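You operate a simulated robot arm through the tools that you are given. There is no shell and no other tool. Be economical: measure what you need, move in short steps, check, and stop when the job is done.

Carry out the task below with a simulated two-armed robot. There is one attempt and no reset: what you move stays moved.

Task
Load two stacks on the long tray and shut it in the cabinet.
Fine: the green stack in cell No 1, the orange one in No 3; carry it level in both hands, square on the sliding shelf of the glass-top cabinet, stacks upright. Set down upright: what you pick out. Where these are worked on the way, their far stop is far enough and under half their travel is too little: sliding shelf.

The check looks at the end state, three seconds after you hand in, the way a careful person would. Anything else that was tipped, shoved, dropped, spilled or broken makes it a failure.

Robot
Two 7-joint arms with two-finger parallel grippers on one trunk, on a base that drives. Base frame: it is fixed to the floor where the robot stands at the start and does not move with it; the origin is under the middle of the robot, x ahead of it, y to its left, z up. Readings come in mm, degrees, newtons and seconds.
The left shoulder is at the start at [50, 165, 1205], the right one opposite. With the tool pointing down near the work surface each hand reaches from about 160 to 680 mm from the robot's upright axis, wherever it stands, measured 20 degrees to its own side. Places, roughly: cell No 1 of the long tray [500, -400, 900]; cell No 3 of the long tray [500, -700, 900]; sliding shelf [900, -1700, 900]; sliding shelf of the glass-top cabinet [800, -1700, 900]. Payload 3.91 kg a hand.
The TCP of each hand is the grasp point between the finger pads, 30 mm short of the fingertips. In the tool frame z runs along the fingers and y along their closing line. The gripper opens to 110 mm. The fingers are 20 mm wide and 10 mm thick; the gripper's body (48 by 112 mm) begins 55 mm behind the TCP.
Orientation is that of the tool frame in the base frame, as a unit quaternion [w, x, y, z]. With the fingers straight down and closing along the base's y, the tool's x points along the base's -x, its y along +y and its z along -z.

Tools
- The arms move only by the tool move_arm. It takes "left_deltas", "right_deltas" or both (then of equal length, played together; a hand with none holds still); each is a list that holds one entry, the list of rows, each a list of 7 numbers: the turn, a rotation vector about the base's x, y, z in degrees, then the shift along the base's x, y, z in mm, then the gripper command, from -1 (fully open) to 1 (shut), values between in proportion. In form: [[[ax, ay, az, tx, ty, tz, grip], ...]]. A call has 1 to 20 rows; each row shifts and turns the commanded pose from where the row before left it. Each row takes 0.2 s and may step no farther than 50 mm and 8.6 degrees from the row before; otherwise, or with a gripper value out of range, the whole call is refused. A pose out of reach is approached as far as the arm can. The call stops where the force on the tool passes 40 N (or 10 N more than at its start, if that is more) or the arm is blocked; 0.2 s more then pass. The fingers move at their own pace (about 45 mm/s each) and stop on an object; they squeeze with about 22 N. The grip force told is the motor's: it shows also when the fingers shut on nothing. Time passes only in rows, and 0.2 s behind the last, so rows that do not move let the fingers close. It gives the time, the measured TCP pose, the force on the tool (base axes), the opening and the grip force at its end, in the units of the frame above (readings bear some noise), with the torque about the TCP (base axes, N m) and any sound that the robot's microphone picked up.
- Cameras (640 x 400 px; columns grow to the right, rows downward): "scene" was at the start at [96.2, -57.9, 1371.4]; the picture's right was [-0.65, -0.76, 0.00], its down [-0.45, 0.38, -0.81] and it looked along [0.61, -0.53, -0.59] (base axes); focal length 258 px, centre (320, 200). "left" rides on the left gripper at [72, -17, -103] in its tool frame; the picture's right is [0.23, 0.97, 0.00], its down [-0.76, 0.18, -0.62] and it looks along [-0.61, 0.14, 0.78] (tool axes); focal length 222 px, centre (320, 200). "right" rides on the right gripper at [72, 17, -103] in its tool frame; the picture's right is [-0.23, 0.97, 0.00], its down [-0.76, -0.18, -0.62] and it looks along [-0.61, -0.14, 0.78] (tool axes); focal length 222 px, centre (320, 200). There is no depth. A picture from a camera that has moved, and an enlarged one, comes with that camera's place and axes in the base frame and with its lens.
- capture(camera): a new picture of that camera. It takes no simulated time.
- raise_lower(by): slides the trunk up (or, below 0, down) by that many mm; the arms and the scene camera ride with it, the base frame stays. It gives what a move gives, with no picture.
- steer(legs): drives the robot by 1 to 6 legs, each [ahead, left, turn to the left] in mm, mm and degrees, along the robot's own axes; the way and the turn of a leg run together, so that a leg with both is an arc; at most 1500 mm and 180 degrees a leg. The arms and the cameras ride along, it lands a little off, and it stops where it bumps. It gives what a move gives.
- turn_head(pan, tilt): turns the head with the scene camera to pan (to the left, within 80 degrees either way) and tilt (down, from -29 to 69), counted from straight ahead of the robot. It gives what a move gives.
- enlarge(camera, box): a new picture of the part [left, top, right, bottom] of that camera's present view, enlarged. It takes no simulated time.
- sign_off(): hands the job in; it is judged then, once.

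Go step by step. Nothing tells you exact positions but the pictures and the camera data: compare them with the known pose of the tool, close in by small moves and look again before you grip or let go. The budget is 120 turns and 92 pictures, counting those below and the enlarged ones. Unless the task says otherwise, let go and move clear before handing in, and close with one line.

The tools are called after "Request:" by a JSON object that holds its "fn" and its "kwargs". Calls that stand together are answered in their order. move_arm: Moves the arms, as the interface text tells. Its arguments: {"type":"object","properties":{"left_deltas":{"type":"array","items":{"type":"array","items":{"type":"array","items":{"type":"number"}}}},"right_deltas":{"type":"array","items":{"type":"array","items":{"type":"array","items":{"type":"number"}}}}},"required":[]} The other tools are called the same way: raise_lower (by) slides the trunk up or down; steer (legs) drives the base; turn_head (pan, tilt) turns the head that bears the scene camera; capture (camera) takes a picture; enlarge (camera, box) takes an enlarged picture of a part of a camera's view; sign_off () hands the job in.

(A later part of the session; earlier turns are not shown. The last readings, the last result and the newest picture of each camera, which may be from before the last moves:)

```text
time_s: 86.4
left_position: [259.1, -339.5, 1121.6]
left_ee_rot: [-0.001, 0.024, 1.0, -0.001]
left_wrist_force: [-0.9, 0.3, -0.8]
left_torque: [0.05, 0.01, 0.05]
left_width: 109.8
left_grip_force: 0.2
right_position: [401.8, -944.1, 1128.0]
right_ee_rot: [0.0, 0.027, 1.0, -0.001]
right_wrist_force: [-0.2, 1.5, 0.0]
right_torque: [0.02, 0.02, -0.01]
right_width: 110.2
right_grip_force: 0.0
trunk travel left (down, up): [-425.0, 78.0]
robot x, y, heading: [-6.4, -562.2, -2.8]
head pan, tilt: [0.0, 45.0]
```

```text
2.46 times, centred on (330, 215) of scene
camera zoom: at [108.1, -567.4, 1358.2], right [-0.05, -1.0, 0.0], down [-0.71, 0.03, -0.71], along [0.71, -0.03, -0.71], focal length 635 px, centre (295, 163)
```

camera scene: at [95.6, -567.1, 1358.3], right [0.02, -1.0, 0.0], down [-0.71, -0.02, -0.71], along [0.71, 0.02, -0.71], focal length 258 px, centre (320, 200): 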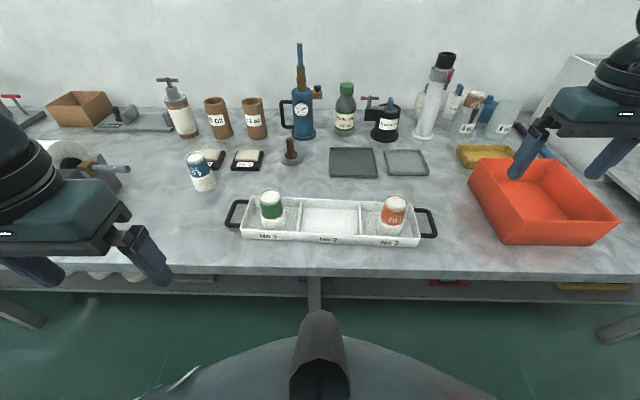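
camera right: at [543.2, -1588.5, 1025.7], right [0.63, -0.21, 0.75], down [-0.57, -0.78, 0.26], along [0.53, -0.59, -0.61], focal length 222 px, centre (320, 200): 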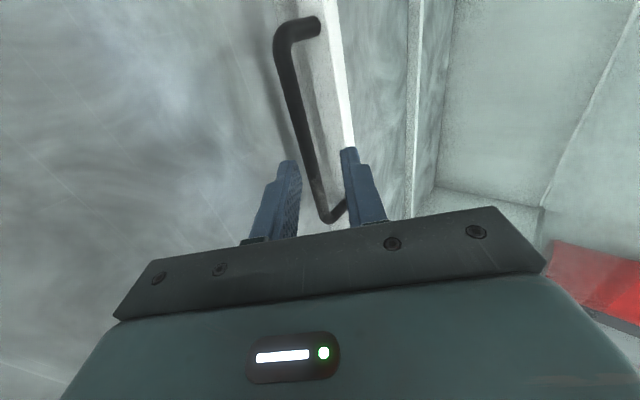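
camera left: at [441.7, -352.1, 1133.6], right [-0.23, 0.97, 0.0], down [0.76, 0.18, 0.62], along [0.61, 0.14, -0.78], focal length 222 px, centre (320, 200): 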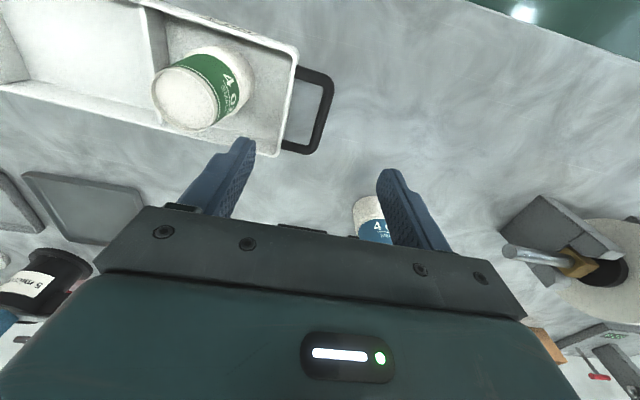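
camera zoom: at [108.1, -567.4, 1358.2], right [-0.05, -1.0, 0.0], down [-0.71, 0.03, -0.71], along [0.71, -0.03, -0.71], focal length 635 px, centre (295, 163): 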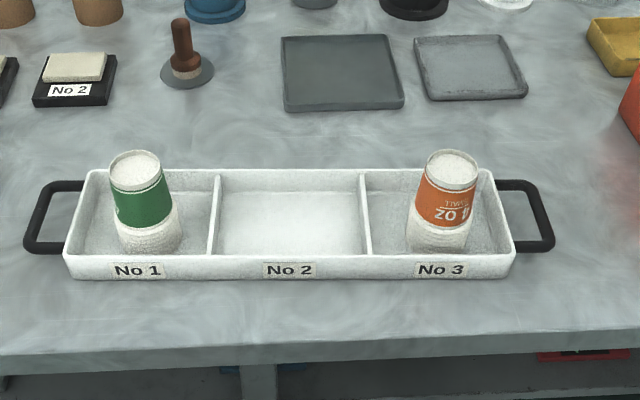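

Tray is square in view. Handle bars estimated at left (519,-337) and right (497,-825). I'll bring both hands above them.

Request:
{"fn": "move_arm", "kwargs": {"left_deltas": [[[0, 0, 0, 37, 0.3, -17, -1], [0, 0, 0, 37, 0.3, -17, -1], [0, 0, 0, 37, 0.3, -17, -1], [0, 0, 0, 37, 0.3, -17, -1], [0, 0, 0, 37, 0.3, -17, -1], [0, 0, 0, 37, 0.3, -17, -1], [0, 0, 0, 37, 0.3, -17, -1], [0, 0, 0, 0, 0, 0, -0.1]]], "right_deltas": [[[0, 0, 0, 13.6, 17, -18, -1], [0, 0, 0, 13.6, 17, -18, -1], [0, 0, 0, 13.6, 17, -18, -1], [0, 0, 0, 13.6, 17, -18, -1], [0, 0, 0, 13.6, 17, -18, -1], [0, 0, 0, 13.6, 17, -18, -1], [0, 0, 0, 13.6, 17, -18, -1], [0, 0, 0, 0, 0, 0, -0.1]]]}}

Request:
{"fn": "capture", "kwargs": {"camera": "left"}}

Request:
{"fn": "capture", "kwargs": {"camera": "right"}}

Request:
{"fn": "capture", "kwargs": {"camera": "scene"}}

```text
time_s: 88.2
left_position: [515.2, -337.6, 1004.4]
left_ee_rot: [-0.001, 0.024, 1.0, 0.0]
left_wrist_force: [0.0, 0.5, 0.2]
left_torque: [0.02, 0.0, 0.04]
left_width: 75.2
left_grip_force: 0.0
right_position: [497.6, -823.8, 1003.0]
right_ee_rot: [0.0, 0.027, 1.0, 0.0]
right_wrist_force: [-0.3, -0.5, 1.0]
right_torque: [-0.01, -0.01, -0.03]
right_width: 75.2
right_grip_force: 0.2
trunk travel left (down, up): [-425.0, 78.0]
robot x, y, heading: [-4.4, -563.6, -2.9]
head pan, tilt: [0.0, 45.0]
```

```text
38 pictures are left
camera left: at [442.9, -349.7, 1109.6], right [-0.18, 0.98, 0.0], down [0.77, 0.14, 0.62], along [0.61, 0.11, -0.78], focal length 222 px, centre (320, 200)
```

left: 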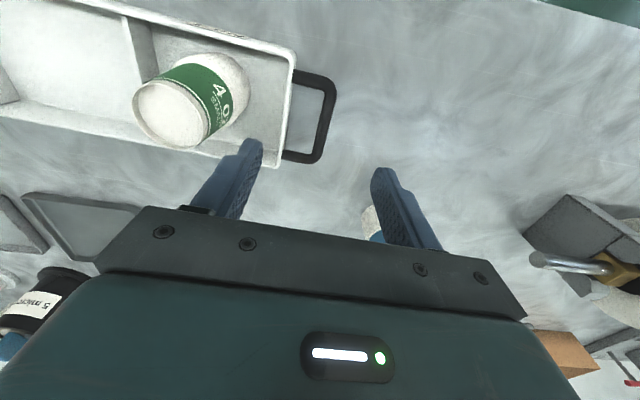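

```text
37 pictures are left
camera right: at [425.7, -801.7, 1105.5], right [0.28, 0.96, 0.0], down [0.75, -0.22, 0.62], along [0.6, -0.18, -0.78], focal length 222 px, centre (320, 200)
```

right: 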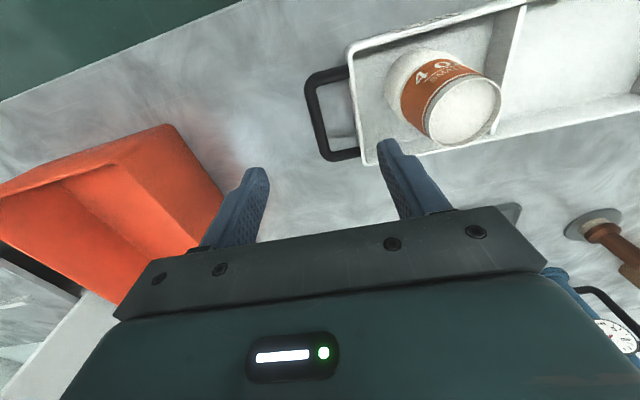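

```text
36 pictures are left
camera scene: at [107.2, -567.3, 1358.3], right [-0.05, -1.0, 0.0], down [-0.71, 0.03, -0.71], along [0.71, -0.03, -0.71], focal length 258 px, centre (320, 200)
```

scene: 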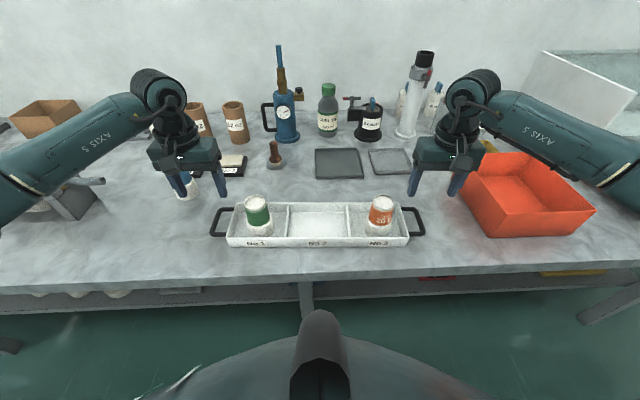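

Bars solved at left (518,-332), right (499,-823), z about 878. I'll narrow the openings to 40 mm, centre, and come down to 925 for another look.

Request:
{"fn": "move_arm", "kwargs": {"left_deltas": [[[0, 0, 0, 3, 5, 0, 0.27], [0, 0, 0, 0, 0, -40, 0.27], [0, 0, 0, 0, 0, -39, 0.27], [0, 0, 0, 0, 0, 0, 0.27]]], "right_deltas": [[[0, 0, 0, 1.5, 0.8, 0, 0.27], [0, 0, 0, 0, 0, -40, 0.27], [0, 0, 0, 0, 0, -38, 0.27], [0, 0, 0, 0, 0, 0, 0.27]]]}}

Request:
{"fn": "enlarge", "kwargs": {"camera": "left", "box": [200, 40, 440, 220]}}

Request:
{"fn": "enlarge", "kwargs": {"camera": "right", "box": [200, 40, 440, 220]}}

```text
time_s: 89.2
left_position: [519.9, -333.3, 923.8]
left_ee_rot: [0.001, 0.024, 1.0, -0.001]
left_wrist_force: [-1.0, 0.0, -0.2]
left_torque: [0.0, 0.01, -0.01]
left_width: 40.2
left_grip_force: 0.1
right_position: [498.8, -824.1, 923.8]
right_ee_rot: [0.001, 0.027, 1.0, -0.001]
right_wrist_force: [-0.2, -0.5, 0.5]
right_torque: [-0.02, 0.0, 0.02]
right_width: 40.0
right_grip_force: 0.1
trunk travel left (down, up): [-425.0, 78.0]
robot x, y, heading: [-3.5, -560.5, -2.5]
head pan, tilt: [0.0, 45.0]
```

```text
2.22 times, centred on (320, 130) of left
camera zoom: at [447.4, -346.6, 1029.6], right [-0.18, 0.98, 0.0], down [0.77, 0.14, 0.62], along [0.61, 0.11, -0.78], focal length 494 px, centre (320, 356)
```

zoom: 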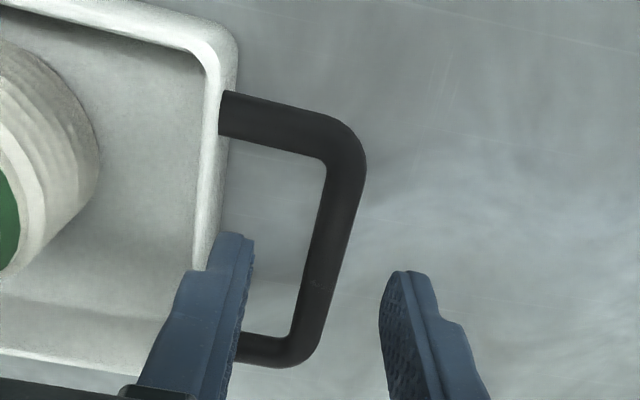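

```text
2.22 times, centred on (320, 130) of right
camera zoom: at [427.1, -802.0, 1025.3], right [0.28, 0.96, 0.0], down [0.75, -0.22, 0.62], along [0.6, -0.18, -0.78], focal length 494 px, centre (320, 356)
```

zoom: 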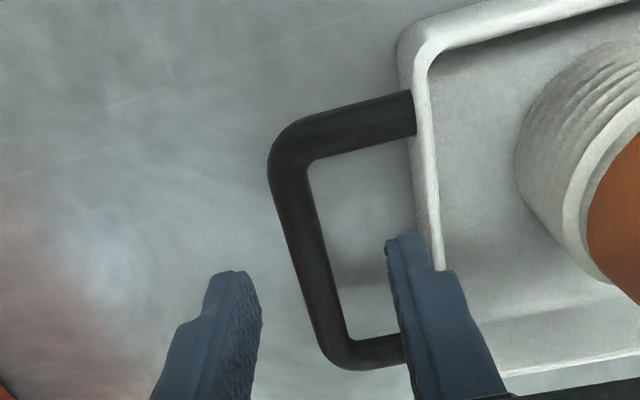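

Both bars lie centred between the fingers. I'll descend to TCP 887 and close both grippers.

Request:
{"fn": "move_arm", "kwargs": {"left_deltas": [[[0, 0, 0, -4, 1.5, -15, 0.27], [0, 0, 0, 0, 0, -15, 0.27], [0, 0, 0, 0, 0, -6.5, 0.27], [0, 0, 0, 0, 0, 0, 0.27], [0, 0, 0, 0, 0, 0, 1], [0, 0, 0, 0, 0, 0, 1], [0, 0, 0, 0, 0, 0, 1]]], "right_deltas": [[[0, 0, 0, -5, 0, -15, 0.27], [0, 0, 0, 0, 0, -15, 0.27], [0, 0, 0, 0, 0, -6.5, 0.27], [0, 0, 0, 0, 0, 0, 0.27], [0, 0, 0, 0, 0, 0, 1], [0, 0, 0, 0, 0, 0, 1], [0, 0, 0, 0, 0, 0, 1]]]}}

Request:
{"fn": "enlarge", "kwargs": {"camera": "left", "box": [200, 40, 440, 220]}}

Request:
{"fn": "enlarge", "kwargs": {"camera": "right", "box": [200, 40, 440, 220]}}

```text
time_s: 90.8
left_position: [516.3, -330.5, 887.4]
left_ee_rot: [-0.001, 0.022, 1.0, 0.001]
left_wrist_force: [0.4, 10.1, 0.2]
left_torque: [0.09, -0.08, -0.01]
left_width: 11.6
left_grip_force: 22.4
right_position: [494.7, -827.1, 889.8]
right_ee_rot: [0.0, 0.028, 1.0, -0.004]
right_wrist_force: [-1.4, -12.2, 0.4]
right_torque: [-0.12, -0.05, 0.24]
right_width: 11.6
right_grip_force: 22.2
trunk travel left (down, up): [-425.0, 78.0]
robot x, y, heading: [-2.4, -561.2, -2.6]
head pan, tilt: [0.0, 45.0]
```

```text
2.22 times, centred on (320, 130) of left
camera zoom: at [443.6, -343.7, 992.9], right [-0.18, 0.98, 0.0], down [0.77, 0.14, 0.62], along [0.61, 0.12, -0.78], focal length 494 px, centre (320, 356)
```

zoom: 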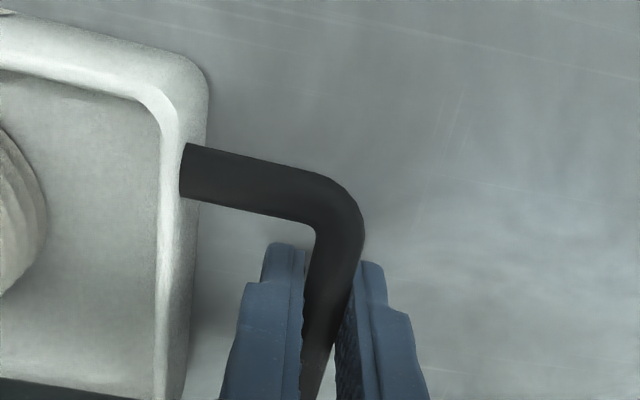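

```text
2.22 times, centred on (320, 130) of right
camera zoom: at [421.9, -803.7, 991.6], right [0.28, 0.96, -0.01], down [0.75, -0.22, 0.62], along [0.6, -0.18, -0.78], focal length 494 px, centre (320, 356)
```

zoom: 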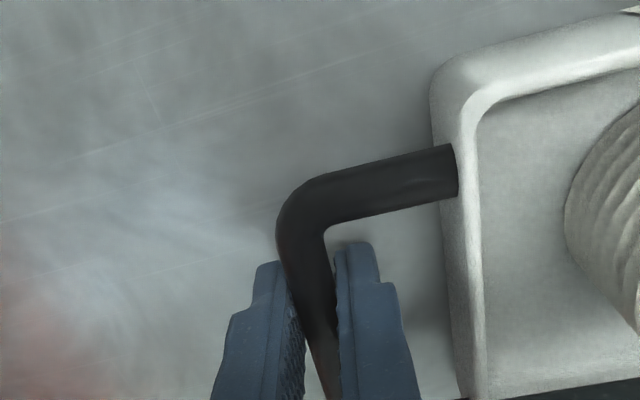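

Both bars are gripped mid-handle at 11.6 mm. I'll relieve the sideways load, then lift with the trunk so both hands rise exactly together.

Request:
{"fn": "move_arm", "kwargs": {"left_deltas": [[[0, 0, 0, 0, 1.5, 0, 1], [0, 0, 0, 0, 0, 0, 1]]], "right_deltas": [[[0, 0, 0, 0, -2, 0, 1], [0, 0, 0, 0, 0, 0, 1]]]}}

Request:
{"fn": "raise_lower", "kwargs": {"by": 30}}

Request:
{"fn": "capture", "kwargs": {"camera": "scene"}}

```text
time_s: 91.4
left_position: [515.3, -330.7, 888.7]
left_ee_rot: [-0.001, 0.024, 1.0, 0.0]
left_wrist_force: [0.6, 7.8, -0.2]
left_torque: [0.06, 0.14, 0.13]
left_width: 11.5
left_grip_force: 22.0
right_position: [494.1, -827.1, 889.0]
right_ee_rot: [0.0, 0.027, 1.0, -0.001]
right_wrist_force: [-3.6, -8.5, 4.9]
right_torque: [-0.03, 0.29, 0.27]
right_width: 11.7
right_grip_force: 21.8
trunk travel left (down, up): [-425.0, 78.0]
robot x, y, heading: [-5.8, -557.0, -3.2]
head pan, tilt: [0.0, 45.0]
```

```text
time_s: 92.2
left_position: [516.3, -331.5, 918.5]
left_ee_rot: [-0.001, 0.024, 1.0, 0.0]
left_wrist_force: [1.2, 6.6, -2.4]
left_torque: [0.01, 0.06, 0.1]
left_width: 11.4
left_grip_force: 22.2
right_position: [494.2, -826.5, 917.3]
right_ee_rot: [0.0, 0.027, 1.0, -0.002]
right_wrist_force: [-0.4, -7.1, -2.3]
right_torque: [-0.07, 0.02, 0.27]
right_width: 11.7
right_grip_force: 21.7
trunk travel left (down, up): [-455.0, 48.0]
robot x, y, heading: [-4.4, -560.4, -2.9]
head pan, tilt: [0.0, 45.0]
```

```text
31 pictures are left
camera scene: at [108.4, -567.4, 1388.2], right [-0.05, -1.0, 0.0], down [-0.71, 0.03, -0.71], along [0.71, -0.03, -0.71], focal length 258 px, centre (320, 200)
```

scene: 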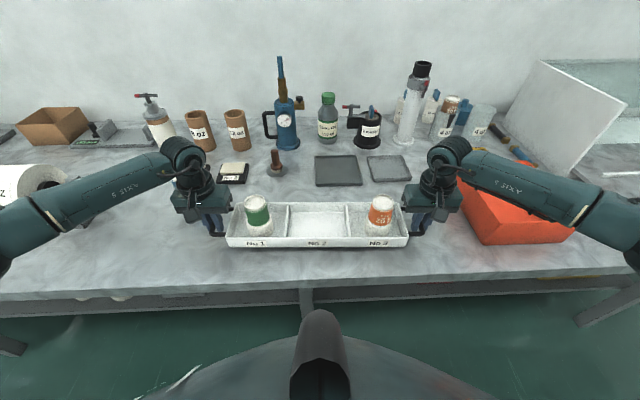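

The tray is up and level, and light. I'll raise it further by trunk and arms together.

Request:
{"fn": "raise_lower", "kwargs": {"by": 45}}

Request:
{"fn": "move_arm", "kwargs": {"left_deltas": [[[0, 0, 0, 0, 0, 10, 1], [0, 0, 0, 0, 0, 12, 1], [0, 0, 0, 0, 0, 12, 1], [0, 0, 0, 0, 0, 12, 1], [0, 0, 0, 0, 0, 8, 1], [0, 0, 0, 0, 0, 0, 1]]], "right_deltas": [[[0, 0, 0, 0, 0, 10, 1], [0, 0, 0, 0, 0, 12, 1], [0, 0, 0, 0, 0, 12, 1], [0, 0, 0, 0, 0, 12, 1], [0, 0, 0, 0, 0, 8, 1], [0, 0, 0, 0, 0, 0, 1]]]}}

Request:
{"fn": "steer", "kwargs": {"legs": [[-150, 0, 0]]}}

Request:
{"fn": "capture", "kwargs": {"camera": "scene"}}

```text
time_s: 93.0
left_position: [517.2, -331.1, 962.7]
left_ee_rot: [0.0, 0.024, 1.0, -0.001]
left_wrist_force: [1.3, 4.8, -2.7]
left_torque: [0.06, -0.05, 0.06]
left_width: 11.6
left_grip_force: 22.2
right_position: [494.3, -826.7, 962.9]
right_ee_rot: [0.0, 0.028, 1.0, -0.001]
right_wrist_force: [-1.1, -6.2, -1.7]
right_torque: [-0.05, 0.1, 0.26]
right_width: 11.8
right_grip_force: 21.6
trunk travel left (down, up): [-500.0, 3.0]
robot x, y, heading: [-3.8, -558.3, -2.7]
head pan, tilt: [0.0, 45.0]
```

```text
time_s: 94.4
left_position: [514.5, -330.6, 1017.1]
left_ee_rot: [-0.001, 0.023, 1.0, 0.0]
left_wrist_force: [1.2, 8.6, -1.9]
left_torque: [0.09, 0.06, 0.14]
left_width: 11.5
left_grip_force: 22.0
right_position: [493.9, -826.6, 1017.6]
right_ee_rot: [-0.001, 0.027, 1.0, -0.003]
right_wrist_force: [-2.4, -9.3, -2.0]
right_torque: [-0.06, 0.01, 0.35]
right_width: 11.6
right_grip_force: 22.0
trunk travel left (down, up): [-500.0, 3.0]
robot x, y, heading: [-6.6, -563.1, -2.4]
head pan, tilt: [0.0, 45.0]
```

```text
time_s: 95.8
left_position: [368.7, -323.9, 1015.8]
left_ee_rot: [-0.001, 0.023, 1.0, 0.0]
left_wrist_force: [1.6, 13.0, -1.5]
left_torque: [0.12, 0.02, 0.13]
left_width: 11.4
left_grip_force: 21.7
right_position: [348.9, -819.2, 1017.2]
right_ee_rot: [0.0, 0.027, 1.0, -0.001]
right_wrist_force: [-2.5, -12.7, -1.4]
right_torque: [-0.07, 0.02, 0.34]
right_width: 11.5
right_grip_force: 22.0
trunk travel left (down, up): [-500.0, 3.0]
robot x, y, heading: [-152.7, -555.2, -2.5]
head pan, tilt: [0.0, 45.0]
```

```text
30 pictures are left
camera scene: at [-37.8, -560.5, 1433.3], right [-0.05, -1.0, 0.0], down [-0.71, 0.03, -0.71], along [0.71, -0.03, -0.71], focal length 258 px, centre (320, 200)
```

scene: 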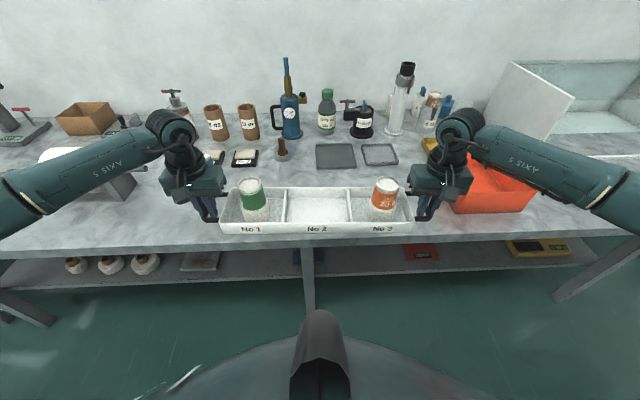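

Level and steady. I'll relieve the sideways squeeze, straighten the heading, and drive right toward the shelf with the tray in front of the bench line.

Request:
{"fn": "move_arm", "kwargs": {"left_deltas": [[[0, 0, 0, 0, 1.5, 0, 1], [0, 0, 0, 0, 0, 0, 1]]], "right_deltas": [[[0, 0, 0, 0, -1.5, 0, 1], [0, 0, 0, 0, 0, 0, 1]]]}}

Request:
{"fn": "steer", "kwargs": {"legs": [[0, 0, 2.6], [0, -550, 0]]}}

Request:
{"fn": "capture", "kwargs": {"camera": "scene"}}

```text
time_s: 96.4
left_position: [369.2, -323.1, 1016.5]
left_ee_rot: [-0.001, 0.023, 1.0, -0.002]
left_wrist_force: [0.6, -11.4, -1.8]
left_torque: [-0.05, 0.12, 0.18]
left_width: 11.6
left_grip_force: 22.5
right_position: [349.7, -817.4, 1015.7]
right_ee_rot: [0.001, 0.026, 1.0, 0.0]
right_wrist_force: [-0.4, 10.1, -2.2]
right_torque: [0.08, -0.07, 0.29]
right_width: 11.5
right_grip_force: 22.1
trunk travel left (down, up): [-500.0, 3.0]
robot x, y, heading: [-149.3, -555.3, -2.8]
head pan, tilt: [0.0, 45.0]
```

```text
time_s: 100.0
left_position: [358.2, -859.7, 1016.2]
left_ee_rot: [0.0, 0.006, 1.0, -0.002]
left_wrist_force: [0.6, -23.2, -2.6]
left_torque: [-0.17, 0.03, 0.21]
left_width: 11.5
left_grip_force: 22.4
right_position: [354.6, -1355.5, 1016.0]
right_ee_rot: [-0.001, 0.008, 1.0, 0.0]
right_wrist_force: [-2.1, 21.9, -1.4]
right_torque: [0.22, 0.01, 0.29]
right_width: 11.3
right_grip_force: 22.0
trunk travel left (down, up): [-500.0, 3.0]
robot x, y, heading: [-149.8, -1107.6, -0.5]
head pan, tilt: [0.0, 45.0]
```

```text
29 pictures are left
camera scene: at [-40.2, -1111.3, 1433.2], right [-0.01, -1.0, 0.0], down [-0.71, 0.01, -0.71], along [0.71, -0.01, -0.71], focal length 258 px, centre (320, 200)
```

scene: 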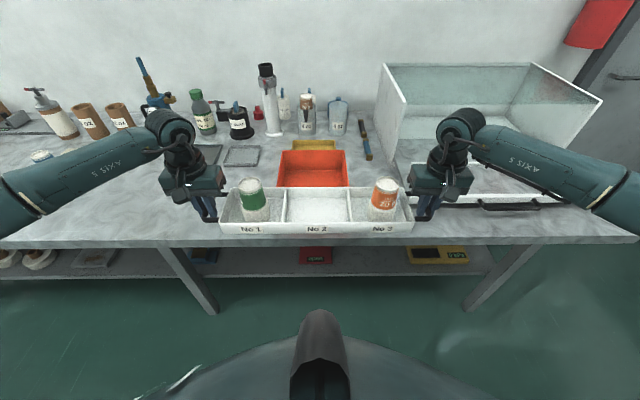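

Relieving the slight tension, then driving the remaining distance.

Request:
{"fn": "move_arm", "kwargs": {"left_deltas": [[[0, 0, 0, 0, -0.9, 0, 1], [0, 0, 0, 0, 0, 0, 1]]], "right_deltas": [[[0, 0, 0, 0, 0.9, 0, 1], [0, 0, 0, 0, 0, 0, 1]]]}}

Request:
{"fn": "steer", "kwargs": {"legs": [[0, -570, 0.5]]}}

Request:
{"fn": "capture", "kwargs": {"camera": "scene"}}

```text
time_s: 100.6
left_position: [356.5, -859.2, 1016.2]
left_ee_rot: [-0.001, 0.005, 1.0, -0.001]
left_wrist_force: [0.9, 5.4, -1.4]
left_torque: [0.02, 0.11, 0.16]
left_width: 11.8
left_grip_force: 22.2
right_position: [354.7, -1354.2, 1017.5]
right_ee_rot: [-0.001, 0.009, 1.0, 0.0]
right_wrist_force: [-1.0, -4.5, -1.7]
right_torque: [-0.01, -0.08, 0.33]
right_width: 11.7
right_grip_force: 21.8
trunk travel left (down, up): [-500.0, 3.0]
robot x, y, heading: [-149.4, -1109.6, -0.8]
head pan, tilt: [0.0, 45.0]
```

```text
time_s: 103.9
left_position: [350.4, -1431.9, 1018.0]
left_ee_rot: [-0.001, 0.002, 1.0, 0.0]
left_wrist_force: [1.6, 19.2, -2.3]
left_torque: [0.17, -0.01, 0.18]
left_width: 11.6
left_grip_force: 22.1
right_position: [351.9, -1927.7, 1015.8]
right_ee_rot: [0.0, 0.006, 1.0, -0.001]
right_wrist_force: [-0.1, -19.2, -2.9]
right_torque: [-0.14, 0.0, 0.33]
right_width: 11.5
right_grip_force: 21.7
trunk travel left (down, up): [-500.0, 3.0]
robot x, y, heading: [-156.4, -1685.8, -0.2]
head pan, tilt: [0.0, 45.0]
```

```text
28 pictures are left
camera scene: at [-44.8, -1685.5, 1433.2], right [-0.01, -1.0, 0.0], down [-0.71, 0.0, -0.71], along [0.71, 0.0, -0.71], focal length 258 px, centre (320, 200)
```

scene: 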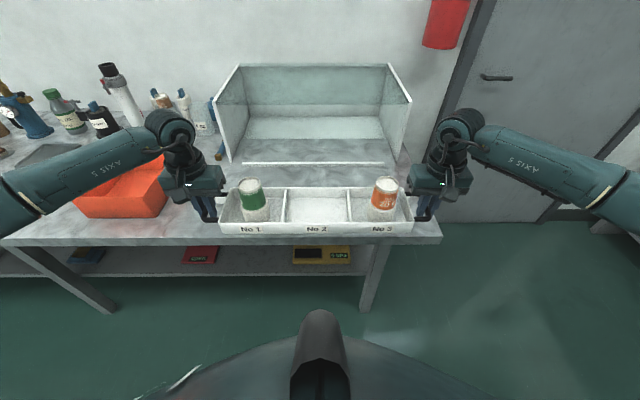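

I'll enlarge the view to find the shelf centre and depth.

Request:
{"fn": "enlarge", "kwargs": {"camera": "scene", "box": [200, 50, 430, 194]}}

```text
2.78 times, centred on (315, 122) of scene
camera zoom: at [-44.8, -1685.5, 1433.2], right [-0.01, -1.0, 0.0], down [-0.71, 0.0, -0.71], along [0.71, 0.0, -0.71], focal length 716 px, centre (334, 417)
```

zoom: 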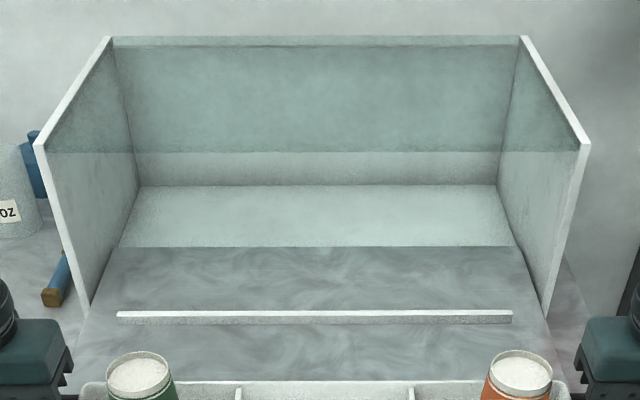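

Shelf centre at y≈-1664, strip front at x≈682, lip rear near x≈476, so the tray centre goes to about (578,-1664). I'll relieve the squeeze and drive forward over it.

Request:
{"fn": "move_arm", "kwargs": {"left_deltas": [[[0, 0, 0, 0, 0.7, 0, 1], [0, 0, 0, 0, 0, 0, 1]]], "right_deltas": [[[0, 0, 0, 0, -0.7, 0, 1], [0, 0, 0, 0, 0, 0, 1]]]}}

Request:
{"fn": "steer", "kwargs": {"legs": [[150, 16, 0.3]]}}

Request:
{"fn": "capture", "kwargs": {"camera": "scene"}}

```text
time_s: 104.5
left_position: [350.0, -1430.0, 1017.4]
left_ee_rot: [0.0, 0.004, 1.0, -0.001]
left_wrist_force: [1.0, -6.1, -3.3]
left_torque: [-0.05, 0.1, 0.17]
left_width: 11.9
left_grip_force: 21.7
right_position: [351.6, -1927.4, 1015.9]
right_ee_rot: [-0.001, 0.005, 1.0, -0.001]
right_wrist_force: [0.3, 6.7, -1.9]
right_torque: [0.1, -0.05, 0.26]
right_width: 11.8
right_grip_force: 22.2
trunk travel left (down, up): [-500.0, 3.0]
robot x, y, heading: [-155.7, -1686.9, -0.1]
head pan, tilt: [0.0, 45.0]
```

```text
time_s: 105.8
left_position: [501.9, -1411.9, 1017.5]
left_ee_rot: [0.0, -0.001, 1.0, -0.002]
left_wrist_force: [1.2, -16.9, -2.2]
left_torque: [-0.18, -0.07, 0.2]
left_width: 11.4
left_grip_force: 21.8
right_position: [505.9, -1908.7, 1016.2]
right_ee_rot: [-0.001, 0.001, 1.0, 0.0]
right_wrist_force: [0.2, 16.8, -3.4]
right_torque: [0.12, 0.16, 0.28]
right_width: 11.6
right_grip_force: 22.7
trunk travel left (down, up): [-500.0, 3.0]
robot x, y, heading: [-2.2, -1666.3, 0.2]
head pan, tilt: [0.0, 45.0]
```

```text
26 pictures are left
camera scene: at [108.4, -1668.3, 1433.1], right [0.0, -1.0, 0.0], down [-0.71, 0.0, -0.71], along [0.71, 0.0, -0.71], focal length 258 px, centre (320, 200)
```

scene: 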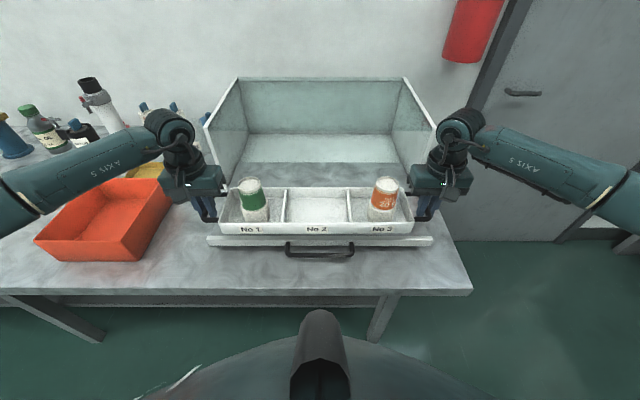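

I'll enlarge to compare the tray's alignment with the shelf lip.

Request:
{"fn": "enlarge", "kwargs": {"camera": "scene", "box": [200, 150, 440, 280]}}

```text
2.67 times, centred on (320, 215) of scene
camera zoom: at [108.4, -1668.3, 1433.1], right [0.0, -1.0, 0.0], down [-0.71, 0.0, -0.71], along [0.71, 0.0, -0.71], focal length 688 px, centre (320, 160)
```

zoom: 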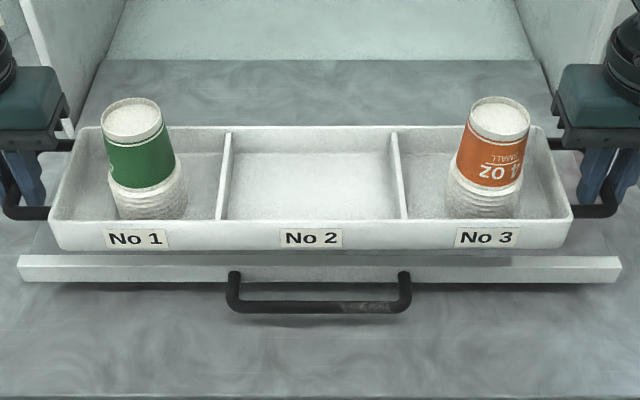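

The shelf lip is at about x=500 and parallel to the tray; shelf centre is at y≈-1668. So the tray centre should go to about (600,-1668): 93 mm ahead, 8 mm right.

Request:
{"fn": "steer", "kwargs": {"legs": [[93, -8, 0]]}}

Request:
{"fn": "move_arm", "kwargs": {"left_deltas": [[[0, 0, 0, 0, -0.6, -10, 1], [0, 0, 0, 0, 0, -15, 1], [0, 0, 0, 0, 0, -15, 1], [0, 0, 0, 0, 0, 0, 1]]], "right_deltas": [[[0, 0, 0, 0, 0.6, -10, 1], [0, 0, 0, 0, 0, -15, 1], [0, 0, 0, 0, 0, -14, 1], [0, 0, 0, 0, 0, 0, 1]]]}}

Request:
{"fn": "enlarge", "kwargs": {"camera": "scene", "box": [190, 130, 450, 290]}}

Request:
{"fn": "capture", "kwargs": {"camera": "left"}}

```text
time_s: 107.0
left_position: [592.3, -1419.8, 1016.4]
left_ee_rot: [0.0, 0.0, 1.0, -0.002]
left_wrist_force: [0.4, -0.8, -2.5]
left_torque: [0.01, -0.02, 0.19]
left_width: 11.7
left_grip_force: 22.0
right_position: [597.1, -1916.6, 1017.1]
right_ee_rot: [-0.001, 0.001, 1.0, 0.0]
right_wrist_force: [-1.5, 0.6, -1.9]
right_torque: [-0.05, 0.1, 0.26]
right_width: 11.4
right_grip_force: 21.9
trunk travel left (down, up): [-500.0, 3.0]
robot x, y, heading: [86.2, -1677.9, 0.0]
head pan, tilt: [0.0, 45.0]
```

```text
time_s: 108.0
left_position: [591.0, -1420.3, 975.5]
left_ee_rot: [-0.001, -0.001, 1.0, 0.0]
left_wrist_force: [0.6, 8.8, -2.7]
left_torque: [0.05, 0.0, 0.18]
left_width: 11.6
left_grip_force: 22.1
right_position: [595.6, -1915.2, 975.9]
right_ee_rot: [-0.001, 0.002, 1.0, 0.0]
right_wrist_force: [-0.7, -7.6, -2.1]
right_torque: [-0.06, 0.07, 0.27]
right_width: 11.6
right_grip_force: 22.0
trunk travel left (down, up): [-500.0, 3.0]
robot x, y, heading: [85.6, -1675.3, 0.1]
head pan, tilt: [0.0, 45.0]
```

```text
2.46 times, centred on (320, 210) of scene
camera zoom: at [197.2, -1676.4, 1433.2], right [0.0, -1.0, 0.0], down [-0.71, 0.0, -0.71], along [0.71, 0.0, -0.71], focal length 635 px, centre (320, 175)
```

zoom: 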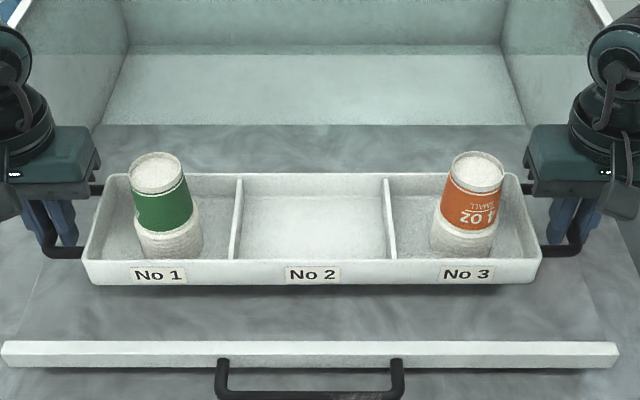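

```text
23 pictures are left
camera left: at [520.2, -1435.7, 1081.3], right [-0.23, 0.97, 0.0], down [0.76, 0.18, 0.62], along [0.61, 0.14, -0.78], focal length 222 px, centre (320, 200)
```

left: 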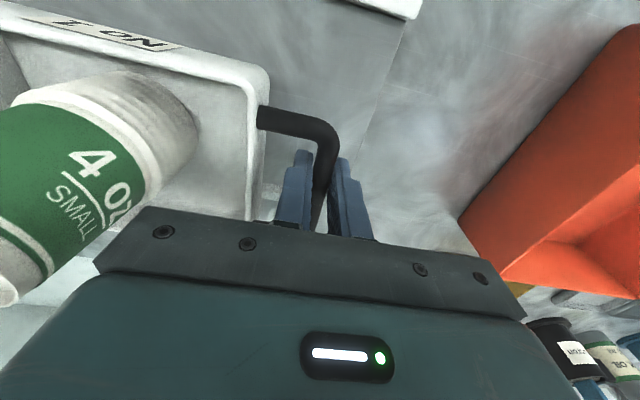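

The tray is centred over the shelf's front bay (lip rear near x=510, strip near x=684). I'll lower both hands together.

Request:
{"fn": "move_arm", "kwargs": {"left_deltas": [[[0, 0, 0, 0, 0.3, -10, 1], [0, 0, 0, 0, 0, -12, 1], [0, 0, 0, 0, 0, -12, 1], [0, 0, 0, 0, 0, -10, 1], [0, 0, 0, 0, 0, 0, 1]]], "right_deltas": [[[0, 0, 0, 0, -0.3, -10, 1], [0, 0, 0, 0, 0, -12, 1], [0, 0, 0, 0, 0, -12, 1], [0, 0, 0, 0, 0, -10, 1], [0, 0, 0, 0, 0, 0, 1]]]}}

Request:
{"fn": "enlarge", "kwargs": {"camera": "scene", "box": [190, 130, 450, 290]}}

```text
time_s: 109.2
left_position: [591.3, -1420.2, 935.4]
left_ee_rot: [0.002, -0.001, 1.0, -0.003]
left_wrist_force: [-0.1, 10.2, 20.6]
left_torque: [-0.01, -0.18, 0.26]
left_width: 12.0
left_grip_force: 21.8
right_position: [591.8, -1915.8, 937.9]
right_ee_rot: [0.004, 0.002, 1.0, 0.001]
right_wrist_force: [1.7, -8.2, 22.5]
right_torque: [-0.12, 0.04, 0.42]
right_width: 12.1
right_grip_force: 21.8
trunk travel left (down, up): [-500.0, 3.0]
robot x, y, heading: [87.3, -1673.9, 0.1]
head pan, tilt: [0.0, 45.0]
```

```text
2.46 times, centred on (320, 210) of scene
camera zoom: at [193.0, -1676.3, 1434.1], right [0.0, -1.0, 0.0], down [-0.7, 0.0, -0.71], along [0.71, 0.0, -0.7], focal length 635 px, centre (320, 175)
```

zoom: 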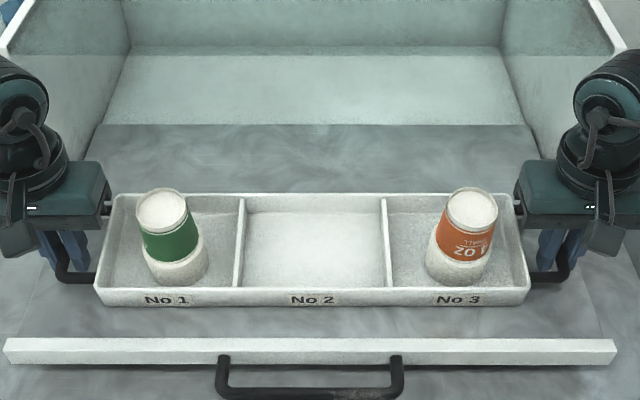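

Contact came at TCP ≈936, earlier than I assumed; the rear might be on the strip. I'll lift 15 mm, shift the tray 18 mm toward me, and lower again to compare.

Request:
{"fn": "move_arm", "kwargs": {"left_deltas": [[[0, 0, 0, 0, 0, 10, 1], [0, 0, 0, 0, 0, 8, 1], [0, 0, 0, -9, 0, 0, 1], [0, 0, 0, -9, 0, 0, 1], [0, 0, 0, 0, 0, 0, 1]]], "right_deltas": [[[0, 0, 0, 0, 0, 10, 1], [0, 0, 0, 0, 0, 8, 1], [0, 0, 0, -9, 0, 0, 1], [0, 0, 0, -9, 0, 0, 1], [0, 0, 0, 0, 0, 0, 1]]]}}

Request:
{"fn": "capture", "kwargs": {"camera": "right"}}

Request:
{"fn": "enlarge", "kwargs": {"camera": "scene", "box": [190, 130, 450, 290]}}

```text
time_s: 110.4
left_position: [575.0, -1419.8, 950.3]
left_ee_rot: [-0.001, -0.001, 1.0, -0.001]
left_wrist_force: [0.9, 13.7, -2.9]
left_torque: [0.07, -0.19, 0.12]
left_width: 11.6
left_grip_force: 21.9
right_position: [577.4, -1915.2, 951.6]
right_ee_rot: [-0.001, 0.002, 1.0, -0.001]
right_wrist_force: [-0.4, -14.6, -2.5]
right_torque: [-0.1, 0.27, 0.24]
right_width: 12.1
right_grip_force: 21.9
trunk travel left (down, up): [-500.0, 3.0]
robot x, y, heading: [89.2, -1676.4, 0.2]
head pan, tilt: [0.0, 45.0]
```

```text
21 pictures are left
camera right: at [505.1, -1897.3, 1054.5], right [0.23, 0.97, 0.0], down [0.76, -0.18, 0.62], along [0.6, -0.15, -0.78], focal length 222 px, centre (320, 200)
```

right: 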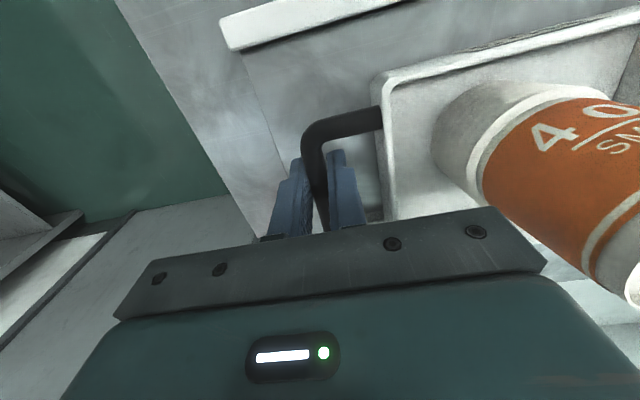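

```text
2.46 times, centred on (320, 210) of scene
camera zoom: at [197.5, -1676.4, 1433.1], right [0.0, -1.0, 0.0], down [-0.71, 0.0, -0.71], along [0.71, 0.0, -0.71], focal length 635 px, centre (320, 175)
```

zoom: 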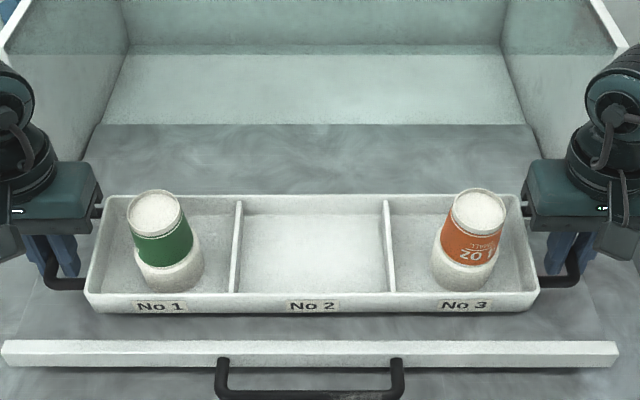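

Now I'll lower again in small steps.

Request:
{"fn": "move_arm", "kwargs": {"left_deltas": [[[0, 0, 0, 0, 0.4, -6, 1], [0, 0, 0, 0, 0, -6, 1], [0, 0, 0, 0, 0, -3, 1], [0, 0, 0, 0, 0, -3, 1], [0, 0, 0, 0, 0, 0, 1]]], "right_deltas": [[[0, 0, 0, 0, -0.4, -7, 1], [0, 0, 0, 0, 0, -6, 1], [0, 0, 0, 0, 0, -3, 1], [0, 0, 0, 0, 0, -3, 1], [0, 0, 0, 0, 0, 0, 1]]]}}

```text
time_s: 111.6
left_position: [572.4, -1419.3, 935.7]
left_ee_rot: [0.001, -0.001, 1.0, -0.002]
left_wrist_force: [0.4, 13.0, 5.1]
left_torque: [0.02, 0.67, 0.21]
left_width: 12.0
left_grip_force: 22.5
right_position: [577.7, -1914.4, 935.1]
right_ee_rot: [0.002, 0.001, 1.0, 0.0]
right_wrist_force: [0.0, -12.4, 17.2]
right_torque: [-0.14, 0.52, 0.36]
right_width: 12.2
right_grip_force: 22.6
trunk travel left (down, up): [-500.0, 3.0]
robot x, y, heading: [84.8, -1675.1, -0.1]
head pan, tilt: [0.0, 45.0]
```

Contact at the same height, so it's the shelf surface itself (z≈896). I'll settle the left side and check the picture before releasing.

Request:
{"fn": "move_arm", "kwargs": {"left_deltas": [[[0, 0, 0, 0, 0.5, -1, 1], [0, 0, 0, 0, 0, 0, 1]]], "right_deltas": [[[0, 0, 0, 0, -0.5, 0, 1], [0, 0, 0, 0, 0, 0, 1]]]}}

Request:
{"fn": "enlarge", "kwargs": {"camera": "left", "box": [160, 0, 480, 240]}}

Request:
{"fn": "enlarge", "kwargs": {"camera": "scene", "box": [190, 130, 450, 290]}}

```text
time_s: 112.2
left_position: [570.9, -1420.0, 934.6]
left_ee_rot: [0.0, 0.0, 1.0, -0.002]
left_wrist_force: [-2.0, 12.4, 8.9]
left_torque: [0.02, 0.6, 0.16]
left_width: 11.6
left_grip_force: 21.8
right_position: [577.1, -1916.2, 933.8]
right_ee_rot: [0.0, 0.0, 1.0, 0.0]
right_wrist_force: [4.8, -11.1, 11.1]
right_torque: [-0.16, 0.57, 0.38]
right_width: 11.9
right_grip_force: 22.5
trunk travel left (down, up): [-500.0, 3.0]
robot x, y, heading: [83.6, -1674.5, 0.1]
head pan, tilt: [0.0, 45.0]
```

```text
1.67 times, centred on (320, 120) of left
camera zoom: at [499.7, -1435.1, 1038.3], right [-0.23, 0.97, 0.0], down [0.76, 0.18, 0.62], along [0.61, 0.14, -0.78], focal length 370 px, centre (320, 333)
```

zoom: 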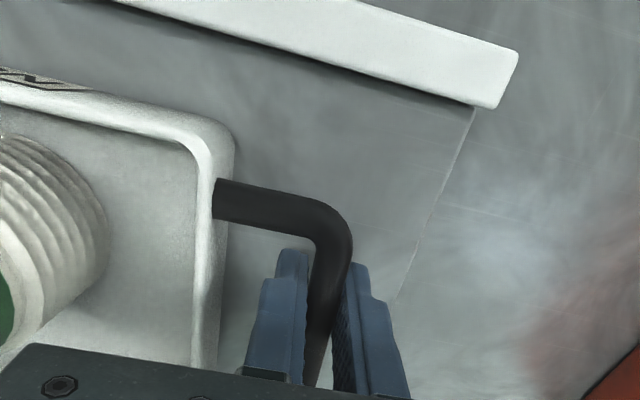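

```text
2.46 times, centred on (320, 210) of scene
camera zoom: at [195.3, -1676.2, 1433.4], right [0.0, -1.0, 0.0], down [-0.71, 0.0, -0.71], along [0.71, 0.0, -0.71], focal length 635 px, centre (320, 175)
```

zoom: 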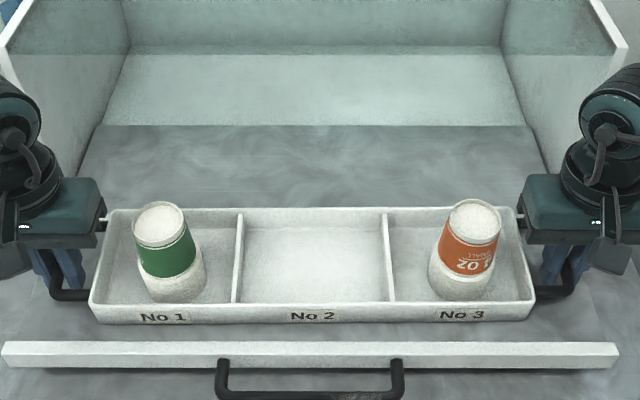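

The shelf edge solves to z≈895, matching the contact height, so the tray rests flat in the bay between lip and strip, square to it. I'll open both grippers and lift straight up.

Request:
{"fn": "move_arm", "kwargs": {"left_deltas": [[[0, 0, 0, 0, 0, 0.5, 1], [0, 0, 0, 0, 0, 0, 0.27], [0, 0, 0, 0, 0, 0, 0.27], [0, 0, 0, 0, 0, 0, 0.27], [0, 0, 0, 0, 0, 10, 0.27], [0, 0, 0, 0, 0, 25, 0.27], [0, 0, 0, 0, 0, 35, 0.27], [0, 0, 0, 0, 0, 35, 0.27], [0, 0, 0, 0, 0, 0, 0.27]]], "right_deltas": [[[0, 0, 0, 0, 0, 0.5, 1], [0, 0, 0, 0, 0, 0, 0.27], [0, 0, 0, 0, 0, 0, 0.27], [0, 0, 0, 0, 0, 0, 0.27], [0, 0, 0, 0, 0, 10, 0.27], [0, 0, 0, 0, 0, 25, 0.27], [0, 0, 0, 0, 0, 35, 0.27], [0, 0, 0, 0, 0, 35, 0.27], [0, 0, 0, 0, 0, 0, 0.27]]]}}

Request:
{"fn": "enlarge", "kwargs": {"camera": "scene", "box": [190, 130, 450, 290]}}

```text
time_s: 114.2
left_position: [574.9, -1420.2, 1039.2]
left_ee_rot: [0.0, -0.001, 1.0, -0.002]
left_wrist_force: [0.0, -0.7, 0.6]
left_torque: [0.01, -0.01, -0.01]
left_width: 40.4
left_grip_force: 0.0
right_position: [577.3, -1917.0, 1037.5]
right_ee_rot: [-0.001, 0.001, 1.0, 0.0]
right_wrist_force: [-0.5, 0.2, 0.4]
right_torque: [0.02, 0.01, 0.0]
right_width: 40.1
right_grip_force: 0.0
trunk travel left (down, up): [-500.0, 3.0]
robot x, y, heading: [84.4, -1674.8, 0.1]
head pan, tilt: [0.0, 45.0]
```

```text
2.46 times, centred on (320, 210) of scene
camera zoom: at [197.1, -1676.5, 1433.2], right [0.0, -1.0, 0.0], down [-0.71, 0.0, -0.71], along [0.71, 0.0, -0.71], focal length 635 px, centre (320, 175)
```

zoom: 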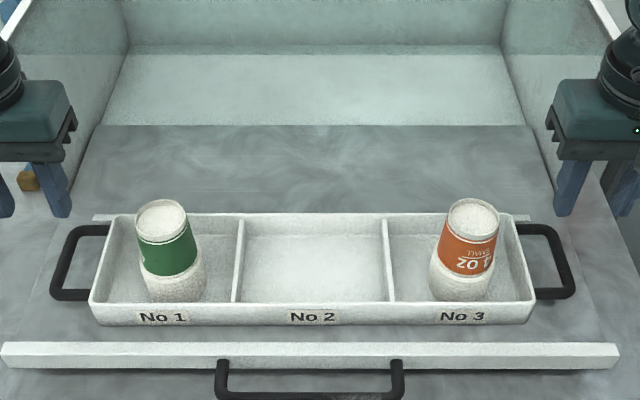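

Released; the tray sits in front of the strip, stacks upright. I'll check flatness from the left wrist camera and then retract.

Request:
{"fn": "capture", "kwargs": {"camera": "left"}}

```text
16 pictures are left
camera left: at [503.2, -1435.7, 1142.4], right [-0.23, 0.97, 0.0], down [0.76, 0.18, 0.62], along [0.61, 0.14, -0.78], focal length 222 px, centre (320, 200)
```

left: 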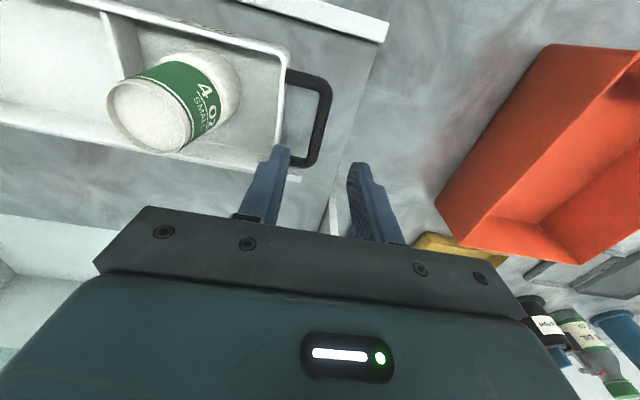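

Tray is flat and parallel. To shut the shelf I'll push its lip with both closed hands, tilted forward and placed symmetrically outside the handle. First I'll back away and reposition, keeping high.

Request:
{"fn": "move_arm", "kwargs": {"left_deltas": [[[0, 0, 0, 0, 0, 30, 0.27], [0, 0, 0, 0, 0, 20, 0.27], [0, 0, 0, 0, 0, 0, 0.27]]], "right_deltas": [[[0, 0, 0, 0, 0, 30, 0.27], [0, 0, 0, 0, 0, 20, 0.27], [0, 0, 0, 0, 0, 0, 0.27]]]}}

Request:
{"fn": "steer", "kwargs": {"legs": [[-90, 6, 0]]}}

Request:
{"fn": "move_arm", "kwargs": {"left_deltas": [[[0, 0, 0, -10, 0, 0, 1], [0, 0, 0, -15, 0, 0, 1], [0, -7.5, 0, -10, -15, 0, 1], [0, -7.5, 0, 0, -15, 0, 1], [0, -7.5, 0, 0, -17, 0, 1], [0, -7.5, 0, 0, -17, 0, 1], [0, -7.5, 0, 0, -17, 0, 1], [0, -7.5, 0, 0, -17, 0, 1], [0, 0, 0, 0, 0, 0, 1]]], "right_deltas": [[[0, 0, 0, -10, 0, 0, 1], [0, 0, 0, -15, 0, 0, 1], [0, -7.5, 0, -10, 15, 0, 1], [0, -7.5, 0, 0, 15, 0, 1], [0, -7.5, 0, 0, 17, 0, 1], [0, -7.5, 0, 0, 17, 0, 1], [0, -7.5, 0, 0, 17, 0, 1], [0, -7.5, 0, 0, 17, 0, 1], [0, 0, 0, 0, 0, 0, 1]]]}}

```text
time_s: 115.0
left_position: [573.5, -1420.7, 1088.7]
left_ee_rot: [0.0, 0.001, 1.0, -0.002]
left_wrist_force: [0.3, -0.1, -0.1]
left_torque: [-0.03, -0.03, -0.01]
left_width: 40.1
left_grip_force: 0.1
right_position: [575.9, -1916.2, 1088.3]
right_ee_rot: [-0.001, 0.0, 1.0, 0.0]
right_wrist_force: [-0.2, 0.0, -0.3]
right_torque: [0.01, 0.0, 0.0]
right_width: 40.0
right_grip_force: 0.1
trunk travel left (down, up): [-500.0, 3.0]
robot x, y, heading: [83.7, -1673.5, 0.4]
head pan, tilt: [0.0, 45.0]
```

```text
time_s: 116.1
left_position: [481.7, -1414.1, 1088.7]
left_ee_rot: [0.0, -0.002, 1.0, -0.002]
left_wrist_force: [-0.7, -0.5, -0.9]
left_torque: [0.02, -0.03, 0.02]
left_width: 40.3
left_grip_force: 0.1
right_position: [487.1, -1908.9, 1088.0]
right_ee_rot: [0.0, -0.001, 1.0, 0.0]
right_wrist_force: [-0.6, -0.2, 0.7]
right_torque: [-0.02, -0.02, -0.02]
right_width: 40.3
right_grip_force: 0.0
trunk travel left (down, up): [-500.0, 3.0]
robot x, y, heading: [-5.3, -1671.1, 0.5]
head pan, tilt: [0.0, 45.0]
```

```text
time_s: 118.1
left_position: [447.5, -1512.4, 1089.3]
left_ee_rot: [0.383, -0.001, 0.924, -0.003]
left_wrist_force: [0.3, -0.8, -0.4]
left_torque: [-0.02, 0.01, -0.02]
left_width: 0.2
left_grip_force: 22.4
right_position: [452.9, -1811.3, 1090.2]
right_ee_rot: [0.382, 0.0, 0.924, 0.0]
right_wrist_force: [1.3, 0.5, -0.5]
right_torque: [0.03, -0.01, -0.03]
right_width: 0.0
right_grip_force: 21.7
trunk travel left (down, up): [-500.0, 3.0]
robot x, y, heading: [-3.4, -1675.2, 0.2]
head pan, tilt: [0.0, 45.0]
```

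Both hands are tilted 45° and closed. I'll lower the trunk and look.

Request:
{"fn": "raise_lower", "kwargs": {"by": -130}}

Request:
{"fn": "capture", "kwargs": {"camera": "scene"}}

```text
time_s: 119.6
left_position: [448.4, -1511.3, 957.9]
left_ee_rot: [0.383, 0.0, 0.924, -0.004]
left_wrist_force: [-0.3, 1.0, 0.5]
left_torque: [0.03, -0.02, -0.04]
left_width: 0.0
left_grip_force: 22.1
right_position: [452.3, -1811.8, 960.1]
right_ee_rot: [0.382, 0.0, 0.924, 0.0]
right_wrist_force: [0.0, -0.4, -0.5]
right_torque: [-0.01, 0.0, -0.02]
right_width: 0.0
right_grip_force: 21.7
trunk travel left (down, up): [-370.0, 133.0]
robot x, y, heading: [3.7, -1673.1, 0.3]
head pan, tilt: [0.0, 45.0]
```

```text
15 pictures are left
camera scene: at [107.4, -1670.4, 1303.3], right [0.01, -1.0, 0.0], down [-0.71, 0.0, -0.71], along [0.71, 0.0, -0.71], focal length 258 px, centre (320, 200)
```

scene: 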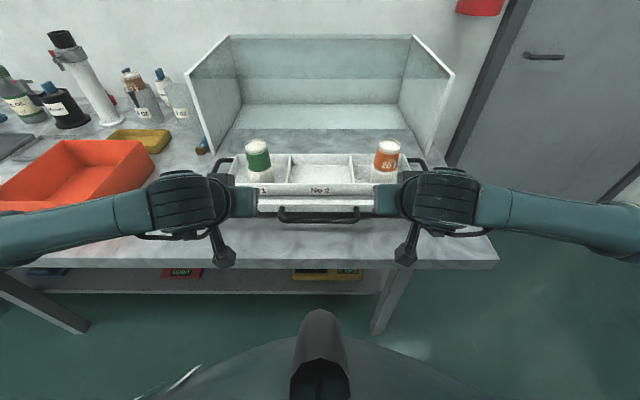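

Hands clear. I'll lower both to push height and then advance slowly until contact with the lip.

Request:
{"fn": "move_arm", "kwargs": {"left_deltas": [[[0, 0, 0, 0, 0, -20, 1], [0, 0, 0, 0, 0, -22, 1], [0, 0, 0, 4, 0, 0, 1], [0, 0, 0, 0, 0, 0, 1]]], "right_deltas": [[[0, 0, 0, 0, 0, -22, 1], [0, 0, 0, 0, 0, -22, 1], [0, 0, 0, 0, 0, 0, 1], [0, 0, 0, 0, 0, 0, 1]]]}}

Request:
{"fn": "enlarge", "kwargs": {"camera": "left", "box": [160, 0, 480, 220]}}

```text
time_s: 120.6
left_position: [451.3, -1511.5, 916.9]
left_ee_rot: [0.382, -0.001, 0.924, -0.003]
left_wrist_force: [0.1, 0.0, -0.1]
left_torque: [0.0, -0.01, -0.03]
left_width: 0.3
left_grip_force: 22.3
right_position: [452.8, -1810.2, 915.3]
right_ee_rot: [0.382, -0.001, 0.924, 0.001]
right_wrist_force: [0.2, -0.1, -0.3]
right_torque: [-0.01, 0.0, -0.01]
right_width: 0.0
right_grip_force: 22.4
trunk travel left (down, up): [-370.0, 133.0]
robot x, y, heading: [-0.1, -1671.3, 0.2]
head pan, tilt: [0.0, 45.0]
```

```text
1.82 times, centred on (320, 110) of left
camera zoom: at [328.1, -1527.8, 939.6], right [-0.16, 0.97, -0.17], down [0.1, 0.18, 0.98], along [0.98, 0.14, -0.13], focal length 404 px, centre (320, 364)
```

zoom: 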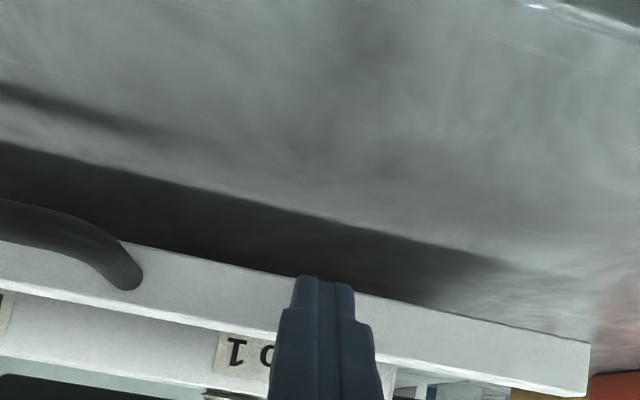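

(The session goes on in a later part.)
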